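You operate a simulated robot arm through the tools that you are given. There is no shell and no other tool. Be economical: measure what you need, move in short steps, check, and stop when the job is done.

You are at the controls of a simulated two-armed robot. One attempt, no reset.

Task
Take the white card and put it on the yellow tray. Stack the red card marked "sill plug" from the lower board of the kit table on top of the red card labelled "tub kit". Take the orange cup and put it on the lower board of the kit table. Take the blue cup and leave it on the lower board of the kit table. Fetch the carton that says "mirror" from the top of the kit cart and set it on the slats ahead of the leading scooter. Put the black key that says "21" from the top of the kit cart on the back of the parts table. Take the teal bag that says "green" and leave it on the slats before the run-off plate. Put the white box on the top tray of the hanging shelf behind the rack away on the bench top before the label rolls. Take the grey chock from the bench top before the label rolls and put it on the lower shelf of the grey trolley. Put one of the short bolts from the steel tray in the yellow bin. Take the grey rubber block and put it on the shelf beside the yellow crate. Do these in any order. Set down upright: carton.

It is judged by the outcome, as a careful person would: the job done as asked, and still so three seconds after it is handed in. It fails if anything else is knocked over, pushed out of place, dropped, spilled or broken.

Robot
Two 7-joint arms with four-finger grippers on one trunk, on a base that drives. Base frame: it is fixed to the floor where the robot stands at the start and does not move with it; the origin is under the middle of the robot, x ahead of it, y to its left, z up; the surface under the hand at the start is at about z = 900. Units: mm, degrees, N and s.
The left shoulder is at the start at [40, 181, 1255], the right one opposite. With the tool pointing down near the work surface each hand reaches from about 320 to 840 mm from the robot's upright axis, wherever it stands, measured 20 degrees to its own side. Places, roughly: back of the parts table (32x20 cm) [-1020, 1560, 900]; bench top before the label rolls (117x23 cm) [-4440, 5100, 920]; black key [-750, 500, 1000]; blue cup (7x7x6 cm) [500, 700, 900]; carton [-1000, 250, 1000]; chock [-4500, 5500, 1000]; grey rubber block (6x6x3 cm) [-100, 8600, 800]; lower board of the kit table [600, 300, 500]; lower shelf of the grey trolley [-2900, 9000, 400]; orange cup (7x7x7 cm) [600, -600, 900]; red card [500, 0, 500]; shelf beside the yellow crate [-4500, 6800, 800]; short bolt (2x2x4 cm) [-2600, 5300, 400]; slats ahead of the leading scooter [-2900, 2700, 400]; slats before the run-off plate [-2900, 1800, 400]; teal bag [-1000, 750, 1000]; white box (7x5x4 cm) [-6000, 7000, 1200]; white card [500, 250, 1000]; yellow bin (24x14x8 cm) [-500, 9500, 800]; yellow tray (23x15x3 cm) [-1000, 1900, 900]. Payload 3.67 kg a hand.
Tool frame (each hand has its own): the origin (TCP) lies between the finger pads and is the grasp point; the fingertips stand 28 mm ahead of it; z points along the fingers, y is the line along which they close. The gripper opens to 112 mm. The gripper's body begins 73 mm behind the TCP.
Orientation is that of the tool frame in the base frame, as a unit quaternion [x, y, z, w]. With the fingers straight down and closing along the base's y, the tool's x points along the base's -x, its y along +y and its z along -z.

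Tools
- The arms move only by the tool step_arm. It takes "left_steps", "right_steps" or both (then of equal length, played together; a hand with none holds still); each is a list of rows, each a list of 7 numbers: the shift along the tool's x, y, z in units of 300 mm (1.0 is 300 mm), then the turn, a rotation vector about the tool's x, y, z in units of 45 degrees (1.0 is 45 degrees), then the gripper command, from -1 (shut) to 1 (fully open), values between in proportion. In form: [[x, y, z, wx, wy, wz, claw], ...]. A call has 1 to 20 rows; each row is the pose to reach, as a shift and turn from the pose commanded when the call began, along the tool's axes at that moment. A call with a number of a shift or a turn outside -1 to 1 is refused whole. Each row takes 0.2 s and may step no farther than 50 mm and 8.6 degrees from the row before; otherwise, or with a gripper value out of range, the whole call is refused. Where a pose cannot be reached the arm comes as near as it can. A force on the tool above 40 N (or 10 N above the force at the start of the call, whichever is more), or a blocked arm, ends the call early, and 0.2 s more pass. Each finger halts on what it meets, pressing with about 41 N; the grip force reading is that of the motor and also rises with nothing between the fingers. The clock runs only during rows and for 0.2 s after the last one: add rows that repeat a pose to give the fingers time. The reply holds the time, the measured pose of the TCP, the force on the tool along the base axes, the opening and the grip force, in the units named above and with some noise, with the torque about the TCP (base axes, N m) and any sound that the robot's microphone picked up.
- Cameras (640 x 400 px; columns grow to the right, rows downward): "scene" is now at [65.4, 54.7, 1453]; the picture's right is [0.79, -0.61, -0.00], its down [-0.51, -0.66, -0.56] and it looks along [0.34, 0.44, -0.83] (base axes); focal length 214 px, centre (320, 200). "left" rides on the left gripper at [60, 18, -104] in its tool frame; the picture's right is [-0.29, 0.96, 0.00], its down [-0.80, -0.24, -0.55] and it looks along [-0.53, -0.16, 0.83] (tool axes); focal length 234 px, centre (320, 200). "right" rides on the right gripper at [60, -18, -104] in its tool frame; the picture's right is [0.29, 0.96, 0.00], its down [-0.80, 0.24, -0.55] and it looks along [-0.53, 0.16, 0.83] (tool axes); focal length 234 px, centre (320, 200). There is no depth. A picture from a camera that has moved, and an enlarged one, comes with that camera's place and axes in the base frame and with its lens.
- grab_frame(camera): a new picture of that camera. It takes no simulated time.
- move_column(by): slides the trunk up (or, below 0, down) by that many mm; the arms and the scene camera ride with it, the base frame stays. It gives what a move gives, with no picture.
- steer(legs): drives the robot by 1 to 6 legs, each [ahead, left, turn to the left] in mm, mm and degrees, along the robot's own axes; the way and the turn of a leg run together, so that a leg with both is an arc; at most 1500 mm and 180 degrees a leg. The arms and the cameras ride along, it lands a little off, and it stops where it bumps. It gives what a move gives.
- pan_tilt(pan, tilt): turns the head with the scene camera to pan (to the left, within 86 degrees either way) and tilt (down, from -29 to 69), counted from straight ahead of the robot. It gives what a move gives.
- enlarge(camera, box): a new picture of the part [left, top, right, bottom] of that camera's present view, enlarged. It takes no simulated time.
- job_done(): hands the job in; it is judged then, once.

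Work in short steps. Places have to be worked out from the pictures, the camera data and where the tool is seen: move nearer, look again, correct. Check each grasp and each placing, and mend what went wrong. You have 546 turns and 354 pictures in all, those below and enlarged ones among them. Open the grippers and draw the arms clear of the work before you hand the job in, unless the task says otherwise; then end with one line.

The tools are called after "Request:" by a JSON object that holds its "method" and its "body". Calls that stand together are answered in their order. step_arm: Moves the arms, as the interface text tells. Its arguments: {"type":"object","properties":{"left_steps":{"type":"array","items":{"type":"array","items":{"type":"number"}}},"right_steps":{"type":"array","items":{"type":"array","items":{"type":"number"}}}},"required":[]} The other tools are called the same way: move_column (by) slides the trunk up or down; steer (legs) drives the base; pan_tilt (pan, tilt) turns the head that bears the scene camera; grab_frame (camera) takes a picture; enlarge (camera, box) takes an enlarged picture of a part of a camera's view; job_done () hands the job in.

At the start:

```text
time: 0.0
left_eef_pos: [414.8, 439.9, 1206.6]
left_tool_rot: [0.0, 1.0, -0.001, 0.0]
left_force: [0.1, -0.4, 0.1]
left_torque: [0.01, 0.02, -0.01]
left_finger_gap: 112.0
left_finger_force: 0.0
right_eef_pos: [505.9, 14.9, 1155.6]
right_tool_rot: [0.0, 1.0, 0.0, 0.0]
right_force: [0.4, -0.3, -0.1]
right_torque: [0.03, -0.01, -0.03]
right_finger_gap: 112.1
right_finger_force: 0.0
trunk travel left (down, up): [-376.0, 137.0]
robot x, y, heading: [-1.7, -2.2, 0.1]
head pan, tilt: [52.4, 55.8]
```

scene: 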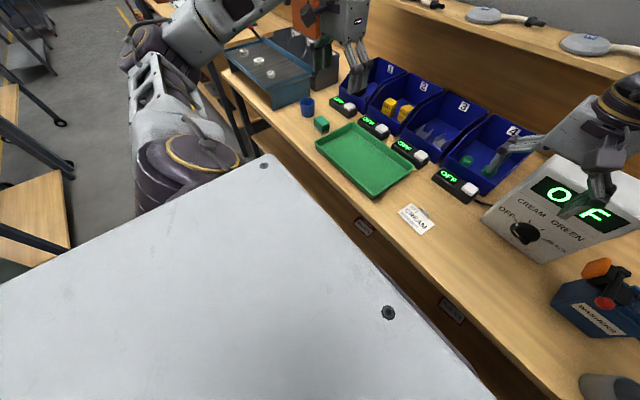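
right: 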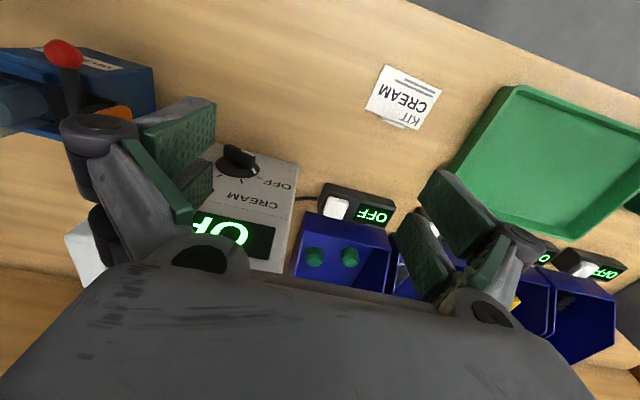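
left: 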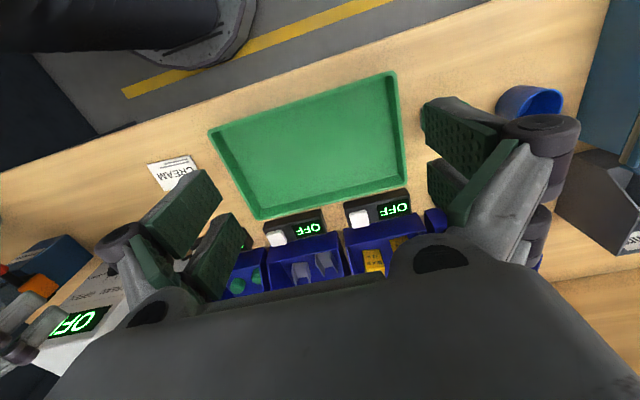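

I start by looking around the kit table in front of me.

Request:
{"method": "pan_tilt", "body": {"pan": 0, "tilt": 40}}

Request:
{"method": "grab_frame", "body": {"camera": "scene"}}

```text
time: 1.2
left_eef_pos: [414.6, 440.8, 1206.7]
left_tool_rot: [0.001, 1.0, 0.0, 0.0]
left_force: [0.4, 0.1, -0.1]
left_torque: [0.0, 0.0, 0.0]
left_finger_gap: 111.9
left_finger_force: 0.1
right_eef_pos: [505.5, 14.7, 1156.1]
right_tool_rot: [0.0, 1.0, -0.001, 0.001]
right_force: [0.1, -0.7, -0.5]
right_torque: [-0.01, 0.0, 0.01]
right_finger_gap: 111.7
right_finger_force: 0.0
trunk travel left (down, up): [-376.0, 137.0]
robot x, y, heading: [-0.2, 0.8, -0.2]
head pan, tilt: [0.0, 40.0]
```

```text
350 pictures are left
camera scene: at [107.0, -1.5, 1474.7], right [0.0, -1.0, 0.0], down [-0.64, 0.0, -0.77], along [0.77, 0.0, -0.64], focal length 214 px, centre (320, 200)
```

scene: 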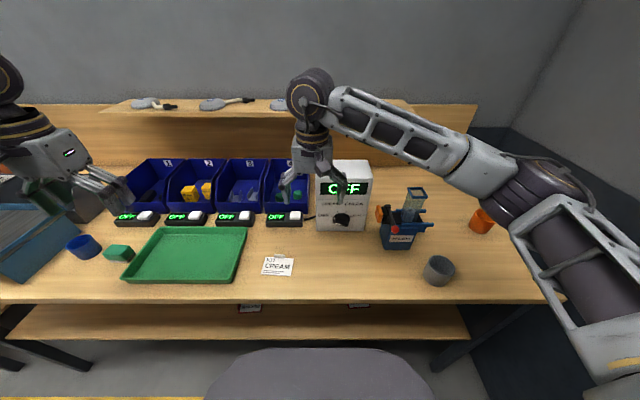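

Request:
{"method": "enlarge", "body": {"camera": "scene", "box": [200, 160, 500, 340]}}

Request:
{"method": "enlarge", "body": {"camera": "scene", "box": [0, 140, 300, 340]}}

```text
2.13 times, centred on (350, 250) of scene
camera zoom: at [107.0, -1.5, 1474.7], right [0.0, -1.0, 0.0], down [-0.64, 0.0, -0.77], along [0.77, 0.0, -0.64], focal length 458 px, centre (256, 93)
```

zoom: 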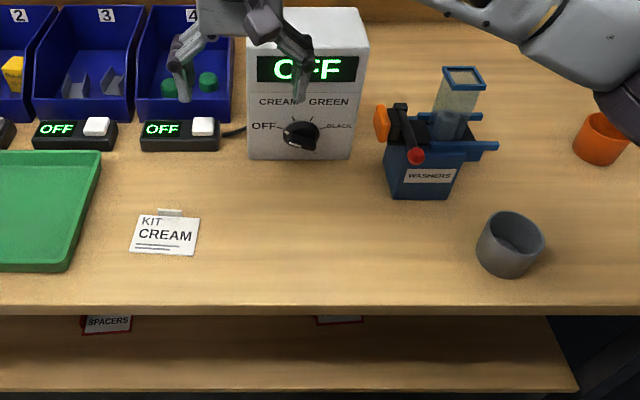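

```text
2.00 times, centred on (150, 240) of scene
camera zoom: at [107.0, -1.5, 1474.7], right [0.0, -1.0, 0.0], down [-0.64, 0.0, -0.77], along [0.77, 0.0, -0.64], focal length 429 px, centre (660, 120)
```

zoom: 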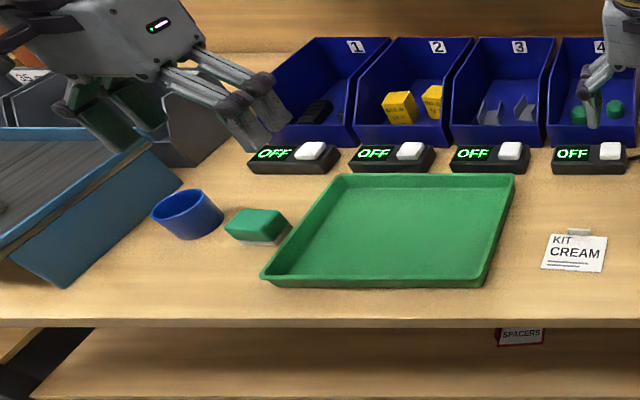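

Request:
{"method": "pan_tilt", "body": {"pan": 86, "tilt": 30}}

Request:
{"method": "grab_frame", "body": {"camera": "scene"}}

Request:
{"method": "pan_tilt", "body": {"pan": -86, "tilt": 30}}

Request:
{"method": "grab_frame", "body": {"camera": "scene"}}

```text
time: 2.8
left_eef_pos: [414.6, 440.1, 1207.0]
left_tool_rot: [0.001, 1.0, 0.0, 0.001]
left_force: [-0.3, -0.6, -0.5]
left_torque: [-0.04, -0.02, 0.01]
left_finger_gap: 112.1
left_finger_force: 0.1
right_eef_pos: [508.3, 15.2, 1155.0]
right_tool_rot: [0.0, 1.0, 0.0, -0.001]
right_force: [0.0, 0.7, 1.1]
right_torque: [-0.01, 0.0, 0.0]
right_finger_gap: 112.0
right_finger_force: 0.2
trunk travel left (down, up): [-376.0, 137.0]
robot x, y, heading: [-0.6, -3.1, 0.0]
head pan, tilt: [85.9, 30.0]
```

```text
347 pictures are left
camera scene: at [28.5, 88.6, 1490.1], right [1.0, -0.07, 0.0], down [-0.04, -0.5, -0.87], along [0.06, 0.86, -0.5], focal length 214 px, centre (320, 200)
```

scene: 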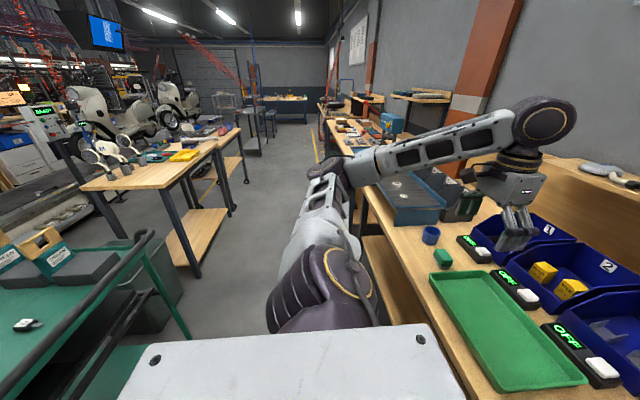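

```text
time: 5.4
left_eef_pos: [414.9, 440.9, 1206.2]
left_tool_rot: [0.0, 1.0, 0.0, 0.0]
left_force: [0.3, -0.5, 0.3]
left_torque: [0.0, -0.03, -0.01]
left_finger_gap: 112.1
left_finger_force: 0.2
right_eef_pos: [506.0, 14.9, 1156.4]
right_tool_rot: [0.0, 1.0, 0.0, 0.0]
right_force: [0.1, -0.2, 0.4]
right_torque: [-0.02, 0.0, 0.0]
right_finger_gap: 111.9
right_finger_force: 0.0
trunk travel left (down, up): [-376.0, 137.0]
robot x, y, heading: [-2.2, 5.0, -0.2]
head pan, tilt: [-85.9, 30.0]
```

```text
346 pictures are left
camera scene: at [28.4, -91.8, 1490.1], right [-1.0, -0.07, 0.0], down [-0.04, 0.5, -0.87], along [0.06, -0.86, -0.5], focal length 214 px, centre (320, 200)
```

scene: 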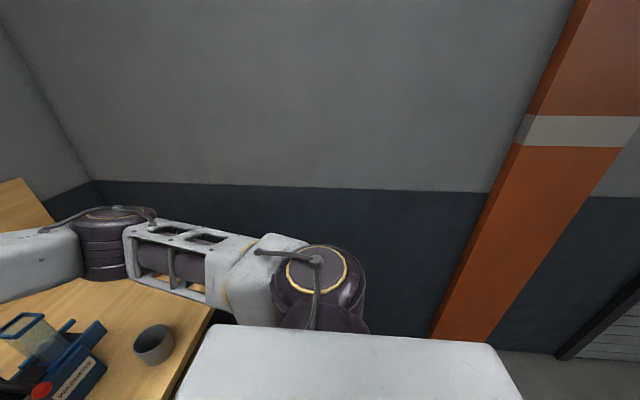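

Request:
{"method": "pan_tilt", "body": {"pan": 86, "tilt": 60}}

Request:
{"method": "grab_frame", "body": {"camera": "scene"}}

```text
time: 8.0
left_eef_pos: [414.1, 440.3, 1205.6]
left_tool_rot: [0.001, 1.0, 0.0, 0.0]
left_force: [0.2, 0.0, -0.1]
left_torque: [0.03, 0.02, 0.0]
left_finger_gap: 112.0
left_finger_force: 0.0
right_eef_pos: [507.1, 14.5, 1155.8]
right_tool_rot: [0.0, 1.0, 0.0, 0.0]
right_force: [-0.2, -0.7, 0.0]
right_torque: [0.01, 0.0, -0.01]
right_finger_gap: 111.9
right_finger_force: 0.1
trunk travel left (down, up): [-376.0, 137.0]
robot x, y, heading: [-0.7, 0.4, -0.2]
head pan, tilt: [85.9, 60.0]
```

```text
345 pictures are left
camera scene: at [26.7, 64.9, 1448.0], right [1.0, -0.07, 0.0], down [-0.06, -0.86, -0.5], along [0.04, 0.5, -0.87], focal length 214 px, centre (320, 200)
```

scene: 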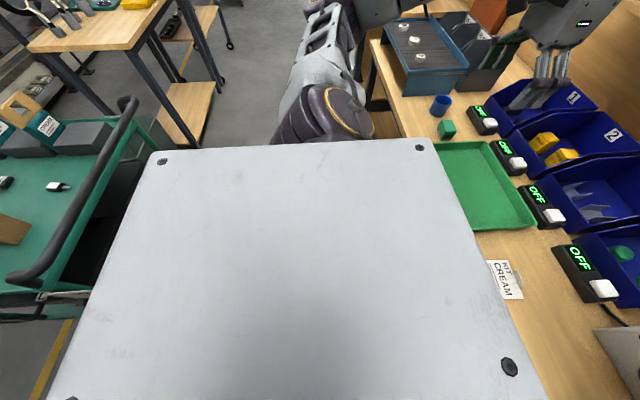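

Cart handle is at about x=-500, so I back up a little (130 mm) and retract the right hand, then lower the trunk to see the lower board.

Request:
{"method": "steer", "body": {"legs": [[-130, 0, 0]]}}

Request:
{"method": "step_arm", "body": {"right_steps": [[0.13, 0, 0, 0, 0, 0, 1], [0.26, 0, 0, 0, 0, 0, 1], [0.4, 0, 0, 0, 0, 0, 1]], "left_steps": [[0.1, 0, 0, 0, 0, 0, 1], [0.1, 0, 0, 0, 0, 0, 1], [0.1, 0, 0, 0, 0, 0, 1]]}}

Request:
{"method": "pan_tilt", "body": {"pan": 0, "tilt": 35}}

Request:
{"method": "grab_frame", "body": {"camera": "scene"}}

```text
time: 9.3
left_eef_pos: [286.5, 439.6, 1206.3]
left_tool_rot: [0.001, 1.0, 0.0, 0.0]
left_force: [0.0, 0.3, 0.3]
left_torque: [0.0, -0.04, 0.01]
left_finger_gap: 111.7
left_finger_force: 0.0
right_eef_pos: [378.6, 14.7, 1155.2]
right_tool_rot: [0.001, 1.0, 0.0, -0.001]
right_force: [-0.4, -0.1, 0.4]
right_torque: [-0.03, 0.0, 0.05]
right_finger_gap: 111.8
right_finger_force: 0.0
trunk travel left (down, up): [-376.0, 137.0]
robot x, y, heading: [-127.7, -4.4, 0.0]
head pan, tilt: [85.9, 60.0]
```

```text
time: 10.1
left_eef_pos: [256.3, 441.0, 1207.0]
left_tool_rot: [0.001, 1.0, 0.0, 0.0]
left_force: [0.1, 0.5, -0.2]
left_torque: [0.01, -0.03, 0.02]
left_finger_gap: 112.0
left_finger_force: 0.0
right_eef_pos: [255.7, 14.8, 1154.5]
right_tool_rot: [0.001, 1.0, -0.001, 0.0]
right_force: [-0.2, -0.2, 0.3]
right_torque: [0.0, -0.04, -0.02]
right_finger_gap: 111.9
right_finger_force: 0.0
trunk travel left (down, up): [-376.0, 137.0]
robot x, y, heading: [-129.0, 1.4, 0.0]
head pan, tilt: [85.9, 60.0]
```

```text
time: 11.7
left_eef_pos: [256.4, 439.4, 1207.1]
left_tool_rot: [0.0, 1.0, 0.0, 0.0]
left_force: [0.3, 1.2, 0.0]
left_torque: [0.04, 0.01, -0.01]
left_finger_gap: 111.9
left_finger_force: 0.0
right_eef_pos: [256.3, 14.7, 1154.7]
right_tool_rot: [0.001, 1.0, 0.0, 0.001]
right_force: [-0.1, -1.1, -0.2]
right_torque: [0.03, -0.02, 0.0]
right_finger_gap: 112.2
right_finger_force: 0.1
trunk travel left (down, up): [-376.0, 137.0]
robot x, y, heading: [-128.1, 1.5, -0.0]
head pan, tilt: [0.0, 35.0]
```

```text
344 pictures are left
camera scene: at [-19.8, -1.6, 1482.3], right [0.0, -1.0, 0.0], down [-0.57, 0.0, -0.82], along [0.82, 0.0, -0.57], focal length 214 px, centre (320, 200)
```

scene: 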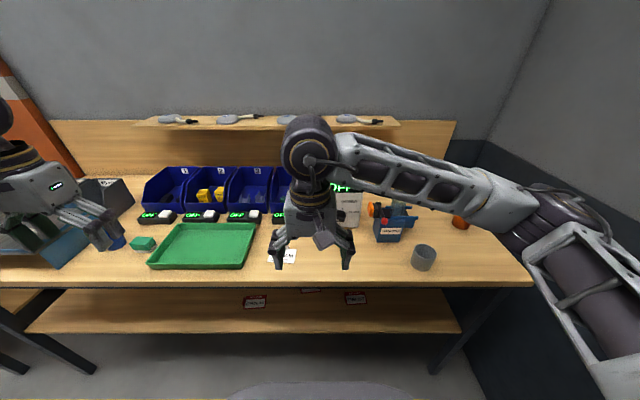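

Request:
{"method": "move_column", "body": {"by": -200}}

Request:
{"method": "pan_tilt", "body": {"pan": 0, "tilt": 30}}

Request:
{"method": "grab_frame", "body": {"camera": "scene"}}

Request:
{"method": "enlarge", "body": {"camera": "scene", "box": [160, 260, 460, 400]}}

```text
time: 13.9
left_eef_pos: [255.4, 440.0, 1007.1]
left_tool_rot: [0.001, 1.0, -0.001, 0.0]
left_force: [0.0, -0.5, -0.2]
left_torque: [-0.02, -0.01, -0.01]
left_finger_gap: 111.9
left_finger_force: 0.1
right_eef_pos: [257.3, 14.6, 957.0]
right_tool_rot: [0.001, 1.0, 0.0, 0.0]
right_force: [0.3, -0.4, 0.1]
right_torque: [0.0, -0.01, -0.01]
right_finger_gap: 112.1
right_finger_force: 0.0
trunk travel left (down, up): [-176.0, 337.0]
robot x, y, heading: [-129.4, -3.2, -0.2]
head pan, tilt: [0.0, 35.0]
```

```text
time: 14.5
left_eef_pos: [256.0, 440.6, 1008.8]
left_tool_rot: [0.001, 1.0, 0.0, 0.0]
left_force: [0.0, 0.4, 0.4]
left_torque: [-0.01, -0.02, -0.01]
left_finger_gap: 111.9
left_finger_force: 0.1
right_eef_pos: [256.9, 14.4, 956.2]
right_tool_rot: [0.001, 1.0, 0.0, 0.0]
right_force: [0.1, 0.1, 0.2]
right_torque: [-0.05, 0.0, 0.03]
right_finger_gap: 112.0
right_finger_force: 0.0
trunk travel left (down, up): [-176.0, 337.0]
robot x, y, heading: [-134.8, -2.4, 0.1]
head pan, tilt: [0.0, 30.0]
```

```text
343 pictures are left
camera scene: at [-17.4, -1.7, 1291.2], right [0.0, -1.0, 0.0], down [-0.5, 0.0, -0.87], along [0.87, 0.0, -0.5], focal length 214 px, centre (320, 200)
```

scene: 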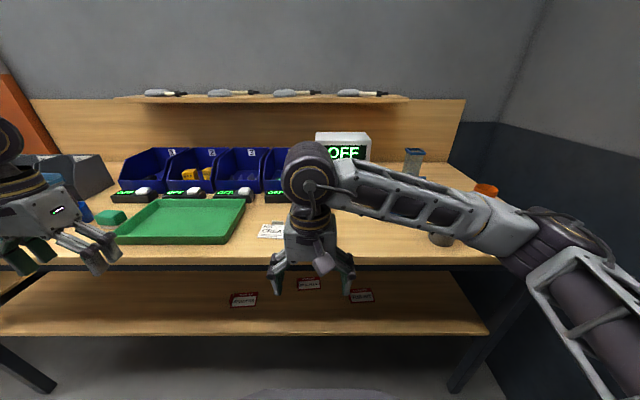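

```text
2.13 times, centred on (310, 330) of scene
camera zoom: at [-17.4, -1.7, 1291.2], right [0.0, -1.0, 0.0], down [-0.5, 0.0, -0.87], along [0.87, 0.0, -0.5], focal length 458 px, centre (341, -77)
```

zoom: 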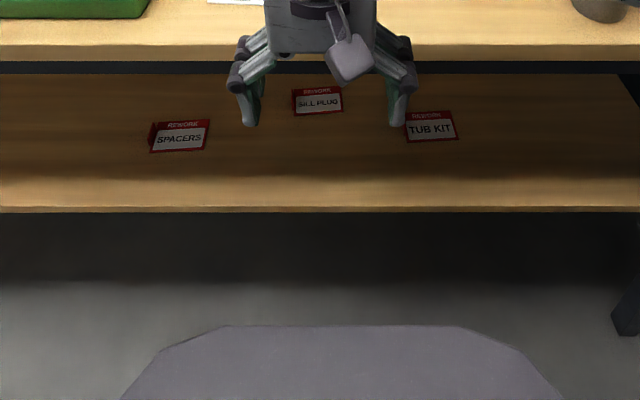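

Lower board visible: sill plug ≈(618,46), tub kit ≈(560,-177), spacers ≈(542,306), z≈500. I lower the trunk fully and then pitch the right hand forward for a close look.

Request:
{"method": "move_column", "body": {"by": -176}}

Request:
{"method": "grab_frame", "body": {"camera": "scene"}}

Request:
{"method": "grab_frame", "body": {"camera": "right"}}

```text
time: 16.5
left_eef_pos: [255.9, 439.4, 833.2]
left_tool_rot: [0.0, 1.0, 0.0, 0.0]
left_force: [0.3, -0.6, -0.1]
left_torque: [0.0, 0.02, 0.01]
left_finger_gap: 112.0
left_finger_force: 0.0
right_eef_pos: [257.9, 14.8, 780.9]
right_tool_rot: [0.001, 1.0, 0.0, 0.001]
right_force: [0.5, 0.5, 0.2]
right_torque: [0.0, 0.0, -0.01]
right_finger_gap: 112.1
right_finger_force: 0.1
trunk travel left (down, up): [0.0, 513.0]
robot x, y, heading: [-129.7, -1.1, -0.2]
head pan, tilt: [0.0, 30.0]
```

```text
341 pictures are left
camera scene: at [-17.6, -1.8, 1115.8], right [0.0, -1.0, 0.0], down [-0.5, 0.0, -0.87], along [0.87, 0.0, -0.5], focal length 214 px, centre (320, 200)
```

scene: 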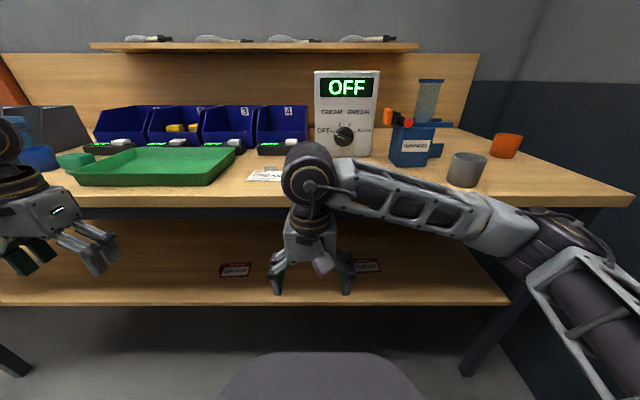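

```text
340 pictures are left
camera right: at [197.0, -3.4, 883.3], right [-0.29, 0.96, 0.0], down [0.8, 0.24, 0.55], along [0.53, 0.16, -0.83], focal length 234 px, centre (320, 200)
```

right: 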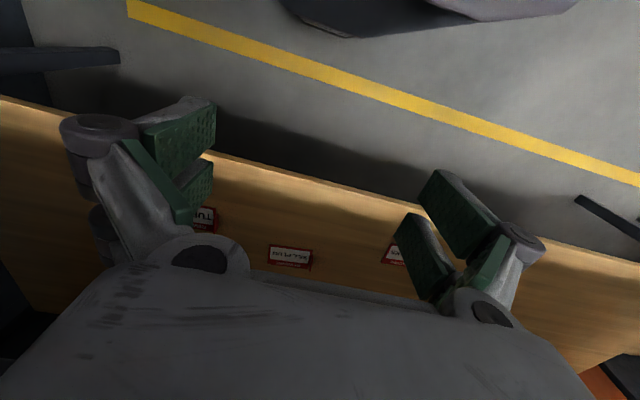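

Request:
{"method": "step_arm", "body": {"right_steps": [[-0.03, 0.02, 0.08, 0, -0.15, 0, 1], [-0.08, 0.04, 0.16, 0, -0.3, 0, 1], [-0.14, 0.06, 0.24, 0, -0.45, 0, 1], [-0.2, 0.08, 0.32, 0, -0.6, 0, 1], [-0.28, 0.1, 0.4, 0, -0.75, 0, 1], [-0.37, 0.1, 0.45, 0, -0.88, 0, 1], [-0.47, 0.1, 0.47, 0, -1, 0, 1]]}}

Request:
{"method": "grab_frame", "body": {"camera": "scene"}}

Request:
{"method": "grab_frame", "body": {"camera": "right"}}

```text
time: 18.1
left_eef_pos: [257.1, 440.2, 831.1]
left_tool_rot: [0.0, 1.0, 0.0, 0.0]
left_force: [0.9, -0.2, 0.2]
left_torque: [-0.03, 0.0, 0.02]
left_finger_gap: 112.1
left_finger_force: 0.1
right_eef_pos: [398.9, 44.1, 638.9]
right_tool_rot: [0.001, 0.923, 0.0, 0.384]
right_force: [0.0, 0.2, 0.8]
right_torque: [0.0, 0.03, 0.01]
right_finger_gap: 111.9
right_finger_force: 0.0
trunk travel left (down, up): [0.0, 513.0]
robot x, y, heading: [-129.6, -2.8, -0.1]
head pan, tilt: [0.0, 30.0]
```

```text
339 pictures are left
camera scene: at [-17.3, -1.7, 1115.7], right [0.0, -1.0, 0.0], down [-0.5, 0.0, -0.87], along [0.87, 0.0, -0.5], focal length 214 px, centre (320, 200)
```

scene: 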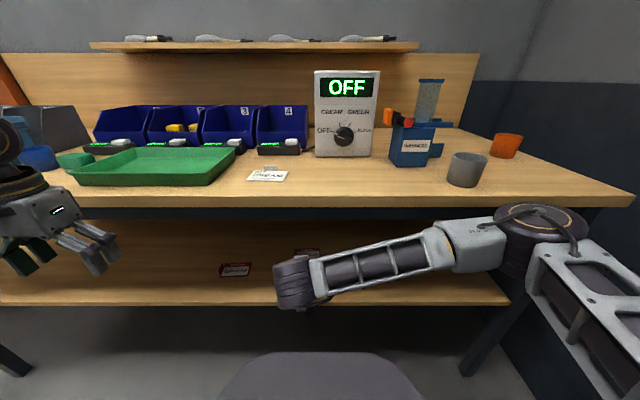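

```text
338 pictures are left
camera right: at [283.0, 26.4, 668.9], right [-0.2, 0.96, -0.2], down [0.17, 0.24, 0.96], along [0.96, 0.16, -0.21], focal length 234 px, centre (320, 200)
```

right: 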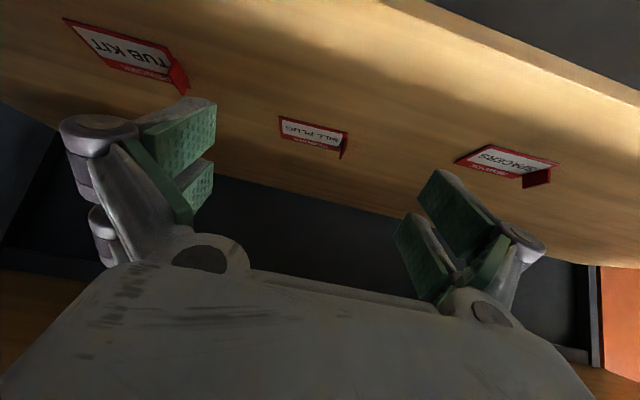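

Request:
{"method": "enlarge", "body": {"camera": "right", "box": [50, 0, 370, 200]}}

Request:
{"method": "enlarge", "body": {"camera": "right", "box": [260, 100, 420, 200]}}

```text
2.00 times, centred on (210, 100) of right
camera zoom: at [283.0, 26.4, 668.9], right [-0.2, 0.96, -0.2], down [0.17, 0.24, 0.96], along [0.96, 0.16, -0.21], focal length 468 px, centre (540, 400)
```

zoom: 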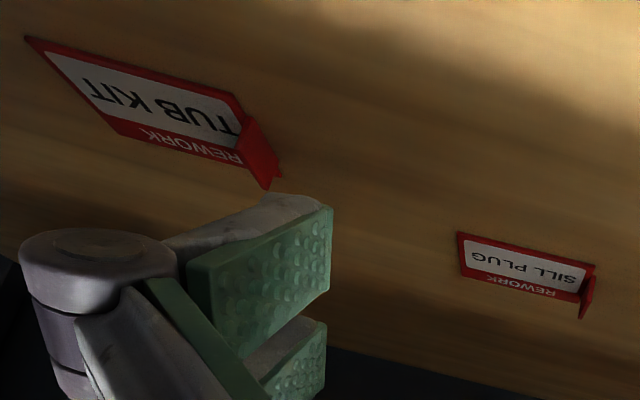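

```text
4.00 times, centred on (340, 150) of right
camera zoom: at [283.0, 26.4, 668.9], right [-0.2, 0.96, -0.2], down [0.17, 0.24, 0.96], along [0.96, 0.16, -0.21], focal length 937 px, centre (240, 400)
```

zoom: 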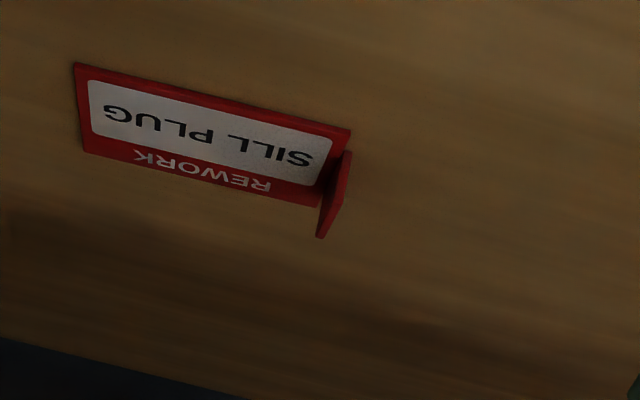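

The red cards carry an upright tab at their +y edge (sill plug tab ≈ x 590–630, y≈100), which I can pinch closing along y. I move the right hand closer with a small yaw and look.

Request:
{"method": "step_arm", "body": {"right_steps": [[-0.03, 0.05, 0.1, -0.02, 0, -0.02, 1], [-0.07, 0.1, 0.2, -0.04, 0, -0.04, 1], [-0.11, 0.14, 0.3, -0.06, 0, -0.06, 1], [-0.16, 0.17, 0.4, -0.08, 0, -0.08, 1], [-0.196, 0.187, 0.5, -0.1, 0, -0.1, 1]]}}

Request:
{"method": "grab_frame", "body": {"camera": "right"}}

Request:
{"method": "grab_frame", "body": {"camera": "scene"}}

```text
time: 19.3
left_eef_pos: [256.8, 440.2, 831.8]
left_tool_rot: [0.001, 1.0, 0.0, 0.0]
left_force: [-0.3, 0.5, 0.1]
left_torque: [-0.01, -0.01, 0.0]
left_finger_gap: 112.1
left_finger_force: 0.1
right_eef_pos: [547.1, 101.3, 574.2]
right_tool_rot: [-0.051, 0.922, 0.021, 0.382]
right_force: [0.4, 0.9, 0.0]
right_torque: [-0.03, 0.03, 0.0]
right_finger_gap: 112.1
right_finger_force: 0.1
trunk travel left (down, up): [0.0, 513.0]
robot x, y, heading: [-128.9, -4.2, -0.2]
head pan, tilt: [0.0, 30.0]
```

```text
335 pictures are left
camera right: at [433.9, 69.5, 603.8], right [-0.31, 0.93, -0.2], down [0.14, 0.26, 0.96], along [0.94, 0.26, -0.21], focal length 234 px, centre (320, 200)
```

right: 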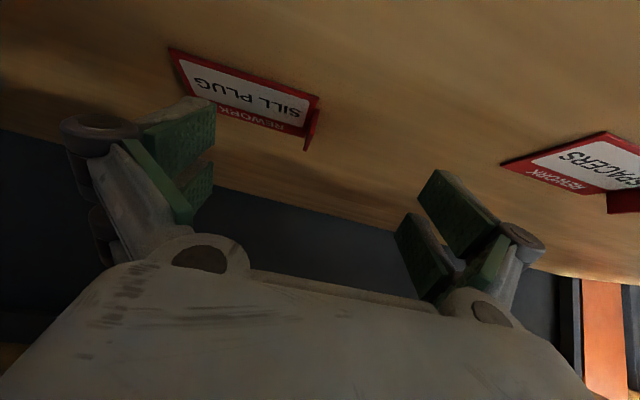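

```text
334 pictures are left
camera scene: at [-17.2, -1.6, 1115.7], right [0.0, -1.0, 0.0], down [-0.5, 0.0, -0.87], along [0.87, 0.0, -0.5], focal length 214 px, centre (320, 200)
```

scene: 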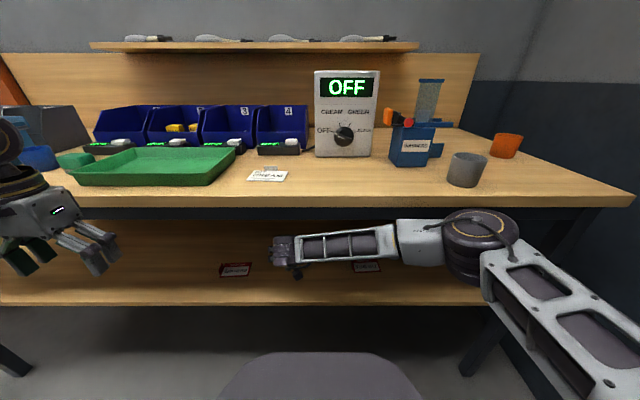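

Request:
{"method": "enlarge", "body": {"camera": "right", "box": [220, 60, 380, 160]}}

Request:
{"method": "enlarge", "body": {"camera": "scene", "box": [360, 160, 600, 310]}}

```text
4.00 times, centred on (300, 110) of right
camera zoom: at [433.9, 69.5, 603.8], right [-0.31, 0.93, -0.2], down [0.14, 0.26, 0.96], along [0.94, 0.26, -0.21], focal length 937 px, centre (400, 560)
```

zoom: 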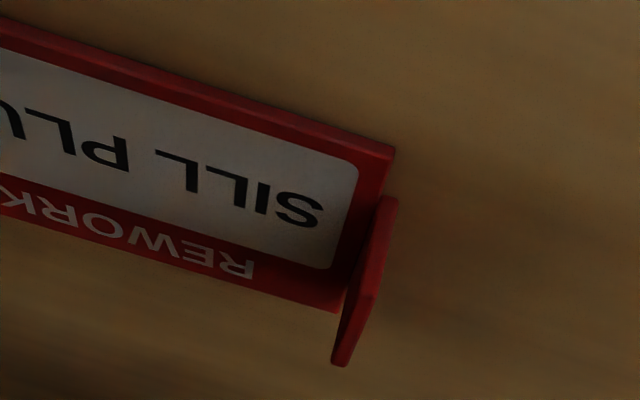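

```text
2.67 times, centred on (480, 235) of scene
camera zoom: at [-17.2, -1.6, 1115.7], right [0.0, -1.0, 0.0], down [-0.5, 0.0, -0.87], along [0.87, 0.0, -0.5], focal length 572 px, centre (-107, 107)
```

zoom: 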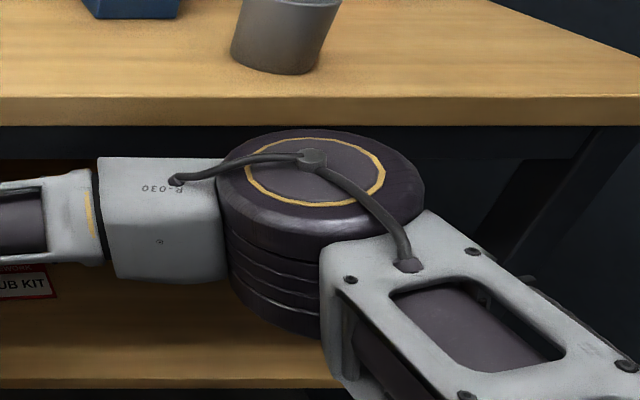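

Tab measured at x 592–636, y≈99, top z≈518. I move the fingertips around it, still open.

Request:
{"method": "step_arm", "body": {"right_steps": [[-0.003, -0.01, 0.05, 0, 0, 0, 0.6], [-0.005, -0.02, 0.1, 0, 0, 0, 0.3], [-0.007, -0.03, 0.15, 0, 0, 0, 0], [-0.009, -0.03, 0.185, 0, 0, 0, 0]]}}

Request:
{"method": "grab_frame", "body": {"camera": "right"}}

```text
time: 20.3
left_eef_pos: [255.4, 439.3, 832.0]
left_tool_rot: [0.0, 1.0, 0.0, -0.001]
left_force: [0.4, 0.5, -0.8]
left_torque: [0.02, -0.03, -0.02]
left_finger_gap: 112.2
left_finger_force: 0.0
right_eef_pos: [587.1, 96.7, 538.6]
right_tool_rot: [-0.051, 0.923, 0.021, 0.382]
right_force: [-1.6, 0.1, 1.5]
right_torque: [-0.03, -0.02, -0.03]
right_finger_gap: 56.1
right_finger_force: 0.3
trunk travel left (down, up): [0.0, 513.0]
robot x, y, heading: [-129.8, 3.2, -0.2]
head pan, tilt: [0.0, 30.0]
```

```text
331 pictures are left
camera right: at [474.4, 65.3, 568.2], right [-0.31, 0.93, -0.2], down [0.14, 0.26, 0.96], along [0.94, 0.26, -0.21], focal length 234 px, centre (320, 200)
```

right: 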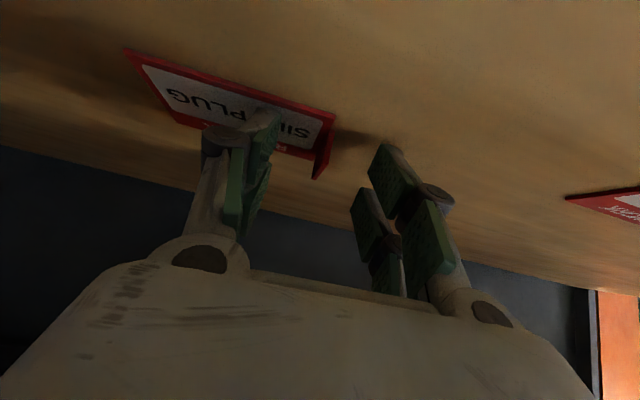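

The tab sits between the fingertips; I advance the last few mm and close.

Request:
{"method": "step_arm", "body": {"right_steps": [[0, 0, 0.013, 0, 0, 0, -0.3], [0, 0, 0.013, 0, 0, 0, -0.6], [0, 0, 0.013, 0, 0, 0, -1], [0, 0, 0.013, 0, 0, 0, -1], [0, 0, 0.013, 0, 0, 0, -1]]}}

Request:
{"method": "grab_frame", "body": {"camera": "right"}}

```text
time: 21.5
left_eef_pos: [255.1, 441.2, 833.2]
left_tool_rot: [0.0, 1.0, 0.0, 0.001]
left_force: [0.8, 0.3, -0.1]
left_torque: [0.01, -0.02, 0.01]
left_finger_gap: 111.8
left_finger_force: 0.1
right_eef_pos: [589.4, 98.1, 538.1]
right_tool_rot: [-0.051, 0.922, 0.022, 0.383]
right_force: [5.8, 3.3, 21.9]
right_torque: [0.07, -0.35, 0.06]
right_finger_gap: 6.1
right_finger_force: 39.5
trunk travel left (down, up): [0.0, 513.0]
robot x, y, heading: [-127.0, 0.9, 0.2]
head pan, tilt: [0.0, 30.0]
```

```text
330 pictures are left
camera right: at [476.6, 66.8, 567.4], right [-0.31, 0.93, -0.2], down [0.14, 0.26, 0.96], along [0.94, 0.27, -0.21], focal length 234 px, centre (320, 200)
```

right: 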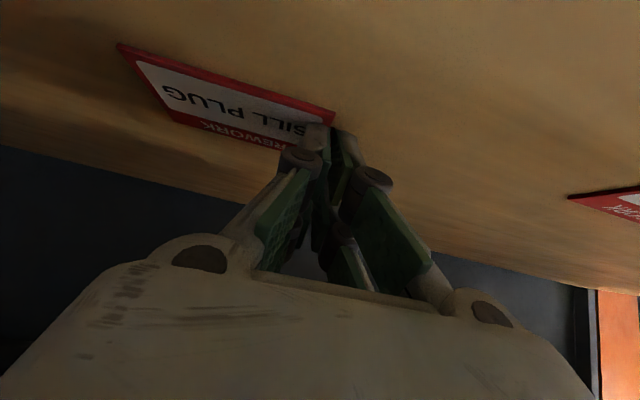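

Gripped (gap 6.1 mm), tips pressing slightly. I lift 45 mm straight up and look.

Request:
{"method": "step_arm", "body": {"right_steps": [[-0.035, 0, -0.035, 0, 0, 0, -1], [-0.07, 0, -0.07, 0, 0, 0, -1], [-0.105, 0, -0.105, 0, 0, 0, -1]]}}

Request:
{"method": "grab_frame", "body": {"camera": "right"}}

```text
time: 22.3
left_eef_pos: [254.7, 439.7, 831.6]
left_tool_rot: [0.001, 1.0, 0.001, -0.001]
left_force: [-0.4, -0.4, 0.5]
left_torque: [-0.01, -0.02, 0.0]
left_finger_gap: 111.9
left_finger_force: 0.1
right_eef_pos: [589.1, 95.0, 580.8]
right_tool_rot: [-0.051, 0.923, 0.021, 0.381]
right_force: [0.3, 0.7, 0.2]
right_torque: [-0.01, 0.0, 0.0]
right_finger_gap: 6.1
right_finger_force: 39.2
trunk travel left (down, up): [0.0, 513.0]
robot x, y, heading: [-130.4, 2.6, -0.1]
head pan, tilt: [0.0, 30.0]
```

```text
329 pictures are left
camera right: at [476.3, 65.1, 609.6], right [-0.31, 0.93, -0.2], down [0.15, 0.26, 0.95], along [0.94, 0.26, -0.22], focal length 234 px, centre (320, 200)
```

right: 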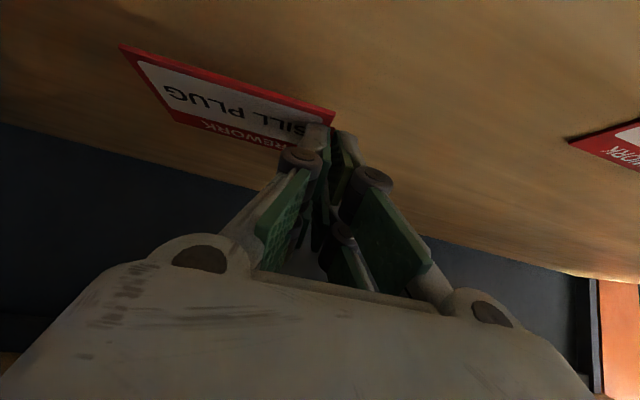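

Card rides with the gripper. I carry it over the tub kit card (tab offset inward so the outer finger clears tub kit's own tab).

Request:
{"method": "step_arm", "body": {"right_steps": [[0.034, -0.131, -0.034, 0.008, 0, 0.008, -1], [0.068, -0.262, -0.068, 0.016, 0, 0.016, -1], [0.102, -0.393, -0.102, 0.024, 0, 0.024, -1], [0.135, -0.524, -0.135, 0.032, 0, 0.032, -1], [0.169, -0.655, -0.169, 0.04, 0, 0.04, -1], [0.203, -0.786, -0.203, 0.047, 0, 0.047, -1]]}}

Request:
{"method": "grab_frame", "body": {"camera": "right"}}

Request:
{"method": "pan_tilt", "body": {"pan": -15, "tilt": 40}}

Request:
{"method": "grab_frame", "body": {"camera": "scene"}}

```text
time: 23.7
left_eef_pos: [256.3, 439.7, 833.5]
left_tool_rot: [0.0, 1.0, 0.0, 0.0]
left_force: [0.1, 0.3, -0.8]
left_torque: [0.05, 0.0, -0.02]
left_finger_gap: 111.9
left_finger_force: 0.1
right_eef_pos: [529.7, -147.7, 579.8]
right_tool_rot: [-0.027, 0.924, 0.012, 0.382]
right_force: [0.4, 0.0, 0.1]
right_torque: [0.01, 0.06, -0.01]
right_finger_gap: 5.9
right_finger_force: 39.1
trunk travel left (down, up): [0.0, 513.0]
robot x, y, heading: [-130.1, -1.3, 0.0]
head pan, tilt: [0.0, 30.0]
```

```text
328 pictures are left
camera right: at [414.5, -172.8, 609.7], right [-0.26, 0.94, -0.2], down [0.16, 0.25, 0.96], along [0.95, 0.22, -0.21], focal length 234 px, centre (320, 200)
```

right: 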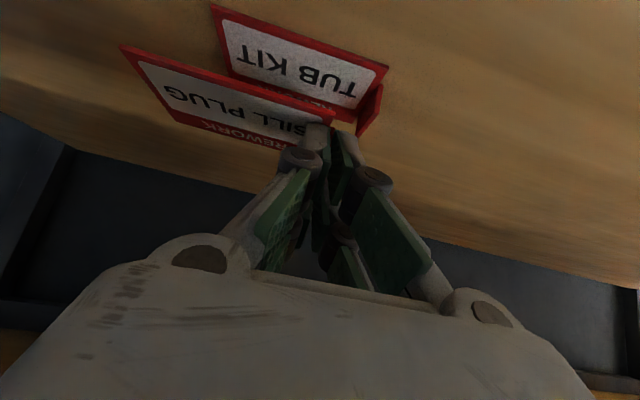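

```text
time: 24.5
left_eef_pos: [256.4, 438.9, 832.3]
left_tool_rot: [0.001, 1.0, 0.0, 0.0]
left_force: [0.1, 0.1, -0.5]
left_torque: [0.0, -0.03, -0.01]
left_finger_gap: 112.0
left_finger_force: 0.0
right_eef_pos: [529.7, -147.8, 580.4]
right_tool_rot: [-0.027, 0.923, 0.011, 0.383]
right_force: [-0.6, -0.2, 0.2]
right_torque: [0.0, -0.01, -0.05]
right_finger_gap: 5.9
right_finger_force: 39.6
trunk travel left (down, up): [0.0, 513.0]
robot x, y, heading: [-127.6, -0.8, -0.1]
head pan, tilt: [-15.0, 40.0]
```

```text
327 pictures are left
camera scene: at [-25.8, -23.8, 1100.4], right [-0.26, -0.97, 0.0], down [-0.62, 0.17, -0.77], along [0.74, -0.2, -0.64], focal length 214 px, centre (320, 200)
```

scene: 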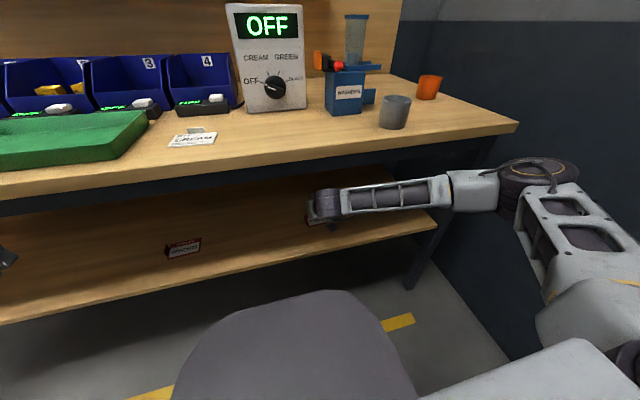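

Request:
{"method": "enlarge", "body": {"camera": "right", "box": [110, 0, 430, 200]}}

```text
2.00 times, centred on (270, 100) of right
camera zoom: at [414.7, -172.4, 609.3], right [-0.26, 0.94, -0.2], down [0.16, 0.25, 0.96], along [0.95, 0.21, -0.21], focal length 468 px, centre (420, 400)
```

zoom: 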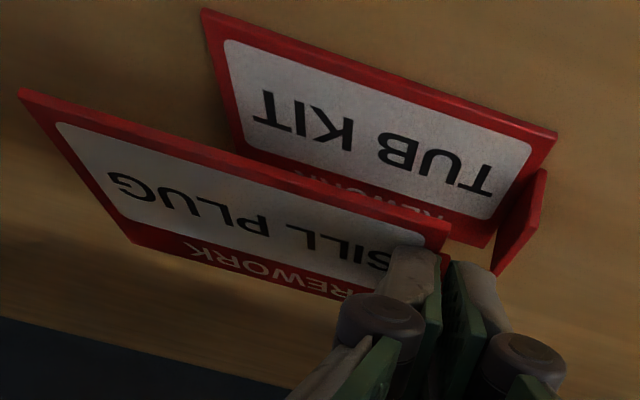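

Alignment: shift +6 mm in x and lower toward the tub kit card.

Request:
{"method": "step_arm", "body": {"right_steps": [[0.02, 0, 0.03, 0, 0, 0, -1], [0.04, 0, 0.06, 0, 0, 0, -1], [0.06, 0, 0.085, 0, 0, 0, -1], [0.069, 0, 0.097, 0, 0, 0, -1]]}}

Request:
{"method": "enlarge", "body": {"camera": "right", "box": [110, 0, 430, 200]}}

```text
time: 25.5
left_eef_pos: [256.2, 440.2, 832.5]
left_tool_rot: [0.001, 1.0, -0.001, 0.0]
left_force: [0.4, 0.3, 1.0]
left_torque: [0.0, -0.01, 0.01]
left_finger_gap: 112.1
left_finger_force: 0.0
right_eef_pos: [536.8, -148.1, 543.4]
right_tool_rot: [-0.026, 0.923, 0.01, 0.383]
right_force: [-0.2, -0.4, 0.2]
right_torque: [0.0, -0.03, 0.0]
right_finger_gap: 6.0
right_finger_force: 39.5
trunk travel left (down, up): [0.0, 513.0]
robot x, y, heading: [-131.7, -0.5, 0.1]
head pan, tilt: [-15.0, 40.0]
```

```text
2.00 times, centred on (270, 100) of right
camera zoom: at [421.5, -171.7, 573.9], right [-0.26, 0.94, -0.2], down [0.16, 0.25, 0.96], along [0.95, 0.21, -0.21], focal length 468 px, centre (420, 400)
```

zoom: 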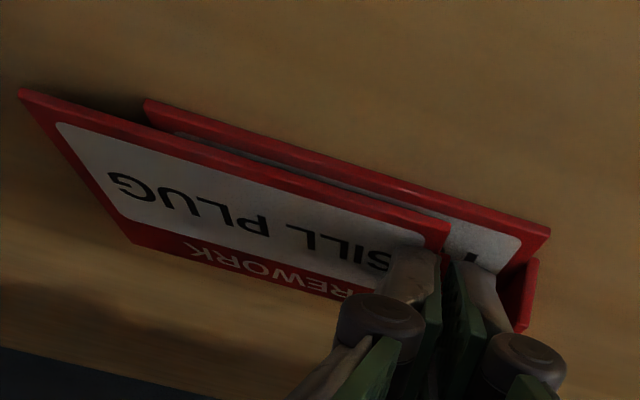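

Request:
{"method": "step_arm", "body": {"right_steps": [[0.005, 0, 0.005, 0, 0, 0, -1], [0.01, 0, 0.01, 0, 0, 0, -1]]}}

Request:
{"method": "enlarge", "body": {"camera": "right", "box": [110, 0, 430, 200]}}

```text
time: 26.1
left_eef_pos: [257.3, 440.3, 831.6]
left_tool_rot: [0.002, 1.0, 0.0, -0.001]
left_force: [0.2, 0.1, -0.6]
left_torque: [0.03, 0.02, 0.01]
left_finger_gap: 111.9
left_finger_force: 0.1
right_eef_pos: [537.1, -146.6, 540.6]
right_tool_rot: [-0.026, 0.923, 0.011, 0.383]
right_force: [-0.9, -0.4, 4.8]
right_torque: [-0.03, -0.01, -0.01]
right_finger_gap: 6.1
right_finger_force: 39.6
trunk travel left (down, up): [0.0, 513.0]
robot x, y, heading: [-129.8, -1.7, -0.1]
head pan, tilt: [-15.0, 40.0]
```

```text
2.00 times, centred on (270, 100) of right
camera zoom: at [421.6, -171.5, 570.8], right [-0.26, 0.94, -0.2], down [0.16, 0.25, 0.96], along [0.95, 0.21, -0.21], focal length 468 px, centre (420, 400)
```

zoom: 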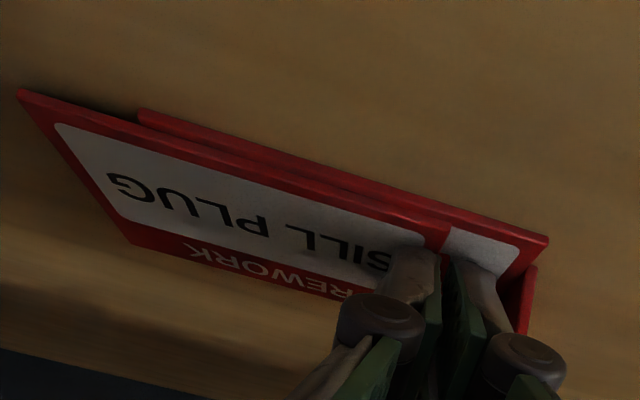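

Contact felt (4.8 N). I open slightly, to ~14 mm, and withdraw along the tool axis.

Request:
{"method": "step_arm", "body": {"right_steps": [[0.005, 0, 0.005, 0, 0, 0, -0.76], [0.005, 0, 0.005, 0, 0, 0, -0.76], [0, 0, -0.02, 0, 0, 0, -0.76], [0, 0, -0.08, 0, 0, 0, -0.76], [0, 0, -0.2, 0, 0, 0, -0.76], [0, 0, -0.3, 0, 0, 0, -0.76]]}}

Request:
{"method": "enlarge", "body": {"camera": "right", "box": [110, 0, 430, 200]}}

```text
time: 27.5
left_eef_pos: [256.5, 439.4, 832.2]
left_tool_rot: [0.001, 1.0, -0.001, -0.001]
left_force: [-0.1, 0.1, 0.0]
left_torque: [0.0, -0.02, 0.01]
left_finger_gap: 112.2
left_finger_force: 0.1
right_eef_pos: [473.0, -150.7, 603.7]
right_tool_rot: [-0.026, 0.924, 0.011, 0.382]
right_force: [-0.3, -0.2, -0.1]
right_torque: [-0.02, -0.04, 0.0]
right_finger_gap: 13.3
right_finger_force: 0.0
trunk travel left (down, up): [0.0, 513.0]
robot x, y, heading: [-128.4, 0.9, 0.2]
head pan, tilt: [-15.0, 40.0]
```

```text
2.00 times, centred on (270, 100) of right
camera zoom: at [357.5, -175.8, 633.0], right [-0.26, 0.94, -0.2], down [0.16, 0.25, 0.96], along [0.95, 0.21, -0.22], focal length 468 px, centre (420, 400)
```

zoom: 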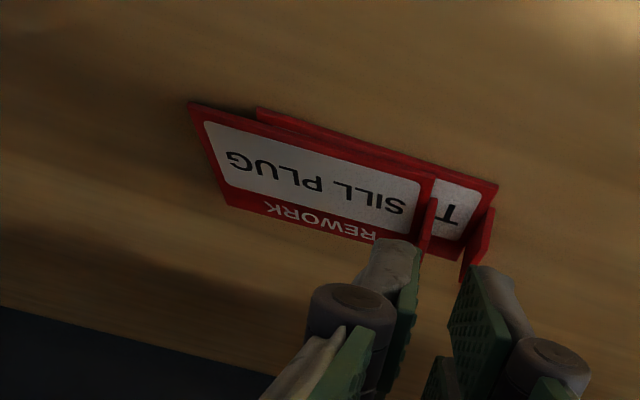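

Stacked properly. I retract the right hand out from under the table keeping its 45° pitch (removing the yaw).

Request:
{"method": "step_arm", "body": {"right_steps": [[0.09, 0, -0.09, 0.011, 0, 0.011, -0.5], [0.18, 0.01, -0.18, 0.022, 0, 0.022, 0], [0.26, 0.02, -0.26, 0.033, 0, 0.033, 0.5], [0.33, 0.03, -0.33, 0.044, 0, 0.044, 1], [0.38, 0.03, -0.38, 0.055, 0, 0.055, 1]]}}

Request:
{"method": "move_column", "body": {"by": 376}}

Request:
{"method": "grab_frame", "body": {"camera": "scene"}}

```text
time: 28.7
left_eef_pos: [256.5, 439.3, 832.1]
left_tool_rot: [0.001, 1.0, -0.001, 0.0]
left_force: [0.1, -0.2, -0.5]
left_torque: [-0.01, 0.04, -0.02]
left_finger_gap: 111.9
left_finger_force: 0.2
right_eef_pos: [317.1, -147.9, 601.5]
right_tool_rot: [0.002, 0.924, -0.001, 0.383]
right_force: [0.8, 0.2, 0.2]
right_torque: [0.03, -0.02, 0.01]
right_finger_gap: 111.9
right_finger_force: 0.1
right hand out of reach, approached as far as the arm can: row 5
trunk travel left (down, up): [0.0, 513.0]
robot x, y, heading: [-131.9, 1.3, 0.0]
head pan, tilt: [-15.0, 40.0]
```

```text
time: 32.3
left_eef_pos: [256.4, 440.1, 1206.6]
left_tool_rot: [0.001, 1.0, -0.001, 0.0]
left_force: [-0.2, 0.1, 0.2]
left_torque: [0.02, 0.0, 0.0]
left_finger_gap: 112.1
left_finger_force: 0.2
right_eef_pos: [314.8, -149.2, 976.5]
right_tool_rot: [0.001, 0.924, -0.001, 0.382]
right_force: [-0.5, 0.4, 0.1]
right_torque: [0.01, 0.0, -0.03]
right_finger_gap: 111.9
right_finger_force: 0.1
trunk travel left (down, up): [-376.0, 137.0]
robot x, y, heading: [-132.9, -1.9, 0.1]
head pan, tilt: [-15.0, 40.0]
```

```text
322 pictures are left
camera scene: at [-25.7, -23.8, 1474.7], right [-0.26, -0.97, 0.0], down [-0.62, 0.17, -0.77], along [0.74, -0.2, -0.64], focal length 214 px, centre (320, 200)
```

scene: 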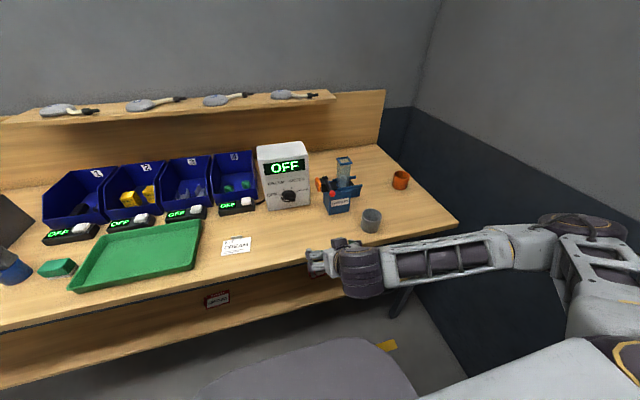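

Request:
{"method": "step_arm", "body": {"right_steps": [[-0.1, 0, -0.1, 0, 0, 0, 1], [-0.2, 0, -0.2, 0, 0, 0, 1], [-0.283, 0, -0.283, 0, 0, 0, 1]]}}

Request:
{"method": "steer", "body": {"legs": [[0, -170, 0], [130, 0, 0]]}}

Request:
{"method": "pan_tilt", "body": {"pan": -35, "tilt": 40}}

Request:
{"method": "grab_frame", "body": {"camera": "scene"}}

```text
time: 33.1
left_eef_pos: [256.1, 440.2, 1206.9]
left_tool_rot: [0.001, 1.0, -0.001, 0.0]
left_force: [-0.8, -0.2, 0.5]
left_torque: [0.0, -0.01, -0.01]
left_finger_gap: 112.1
left_finger_force: 0.2
right_eef_pos: [338.8, -137.8, 1095.8]
right_tool_rot: [0.001, 0.925, 0.0, 0.381]
right_force: [-0.3, -0.4, -0.4]
right_torque: [0.0, -0.04, 0.02]
right_finger_gap: 111.9
right_finger_force: 0.0
right hand out of reach, approached as far as the arm can: row 1, 2, 3
trunk travel left (down, up): [-376.0, 137.0]
robot x, y, heading: [-133.2, 2.0, -0.1]
head pan, tilt: [-15.0, 40.0]
```

```text
time: 35.5
left_eef_pos: [385.5, 270.2, 1207.4]
left_tool_rot: [-0.001, 1.0, 0.0, 0.0]
left_force: [-0.8, -0.1, 0.1]
left_torque: [-0.01, -0.03, 0.01]
left_finger_gap: 111.8
left_finger_force: 0.0
right_eef_pos: [469.4, -309.3, 1095.7]
right_tool_rot: [0.002, 0.924, -0.001, 0.382]
right_force: [-0.6, -0.5, -0.4]
right_torque: [0.02, -0.02, 0.0]
right_finger_gap: 111.8
right_finger_force: 0.1
trunk travel left (down, up): [-376.0, 137.0]
robot x, y, heading: [-4.5, -168.3, 0.1]
head pan, tilt: [-15.0, 40.0]
```

```text
time: 36.3
left_eef_pos: [386.9, 270.5, 1207.8]
left_tool_rot: [0.001, 1.0, 0.0, 0.0]
left_force: [-0.3, 0.3, -0.5]
left_torque: [-0.01, -0.02, 0.01]
left_finger_gap: 111.9
left_finger_force: 0.0
right_eef_pos: [468.7, -309.0, 1095.0]
right_tool_rot: [0.002, 0.925, -0.001, 0.381]
right_force: [-0.4, 0.3, 0.2]
right_torque: [0.01, 0.04, 0.0]
right_finger_gap: 112.1
right_finger_force: 0.0
trunk travel left (down, up): [-376.0, 137.0]
robot x, y, heading: [-1.1, -168.8, -0.0]
head pan, tilt: [-35.0, 40.0]
```

```text
321 pictures are left
camera scene: at [91.9, -220.7, 1474.7], right [-0.57, -0.82, 0.0], down [-0.53, 0.37, -0.77], along [0.63, -0.44, -0.64], focal length 214 px, centre (320, 200)
```

scene: 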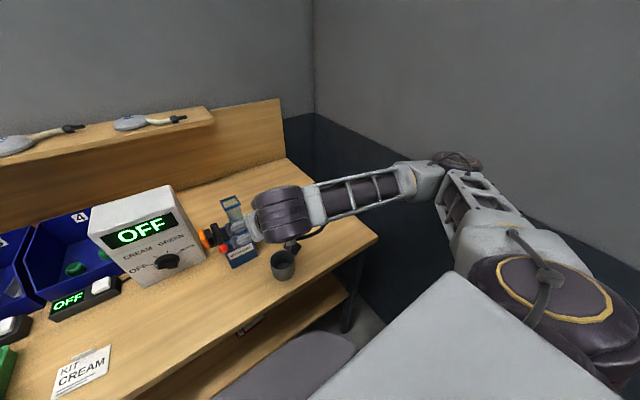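

Request:
{"method": "step_arm", "body": {"right_steps": [[0, -0.155, 0, 0, 0, 0, 1], [0, -0.31, 0, 0, 0, 0, 1], [0, -0.465, 0, 0, 0, 0, 1], [0, -0.62, 0, 0, 0, 0, 1], [0, -0.775, 0, 0, 0, 0, 1], [-0.03, -0.9, 0.06, 0, 0, 0, 1], [-0.08, -0.92, 0.15, 0, 0, 0, 1], [-0.132, -0.92, 0.203, 0, 0, 0, 1]]}}

Request:
{"method": "grab_frame", "body": {"camera": "scene"}}

Request:
{"method": "grab_frame", "body": {"camera": "right"}}

```text
time: 38.1
left_eef_pos: [385.3, 269.3, 1206.8]
left_tool_rot: [0.0, 1.0, 0.0, -0.001]
left_force: [0.9, -0.8, 0.3]
left_torque: [0.0, 0.02, -0.01]
left_finger_gap: 111.7
left_finger_force: 0.0
right_eef_pos: [539.5, -586.2, 1079.9]
right_tool_rot: [0.002, 0.924, -0.001, 0.382]
right_force: [-0.2, -0.3, 0.1]
right_torque: [0.01, -0.03, 0.0]
right_finger_gap: 111.8
right_finger_force: 0.1
right hand out of reach, approached as far as the arm can: row 1, 2, 3, 4, 5
trunk travel left (down, up): [-376.0, 137.0]
robot x, y, heading: [1.1, -168.0, 0.2]
head pan, tilt: [-35.0, 40.0]
```

```text
320 pictures are left
camera scene: at [91.9, -220.9, 1474.7], right [-0.57, -0.82, 0.0], down [-0.53, 0.37, -0.77], along [0.63, -0.44, -0.64], focal length 214 px, centre (320, 200)
```

scene: 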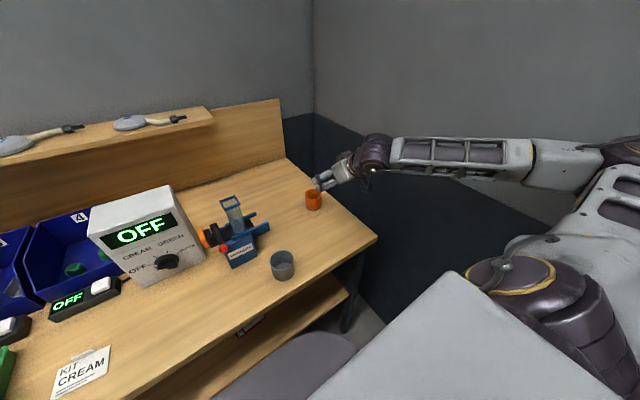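

```text
319 pictures are left
camera right: at [423.9, -602.7, 1111.2], right [-0.2, 0.96, -0.2], down [0.18, 0.24, 0.95], along [0.96, 0.15, -0.22], focal length 234 px, centre (320, 200)
```

right: 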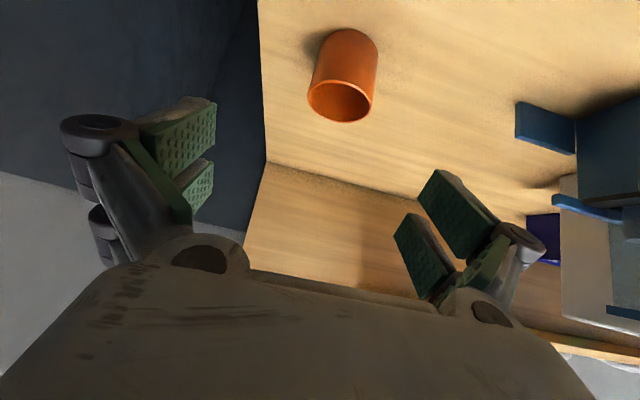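

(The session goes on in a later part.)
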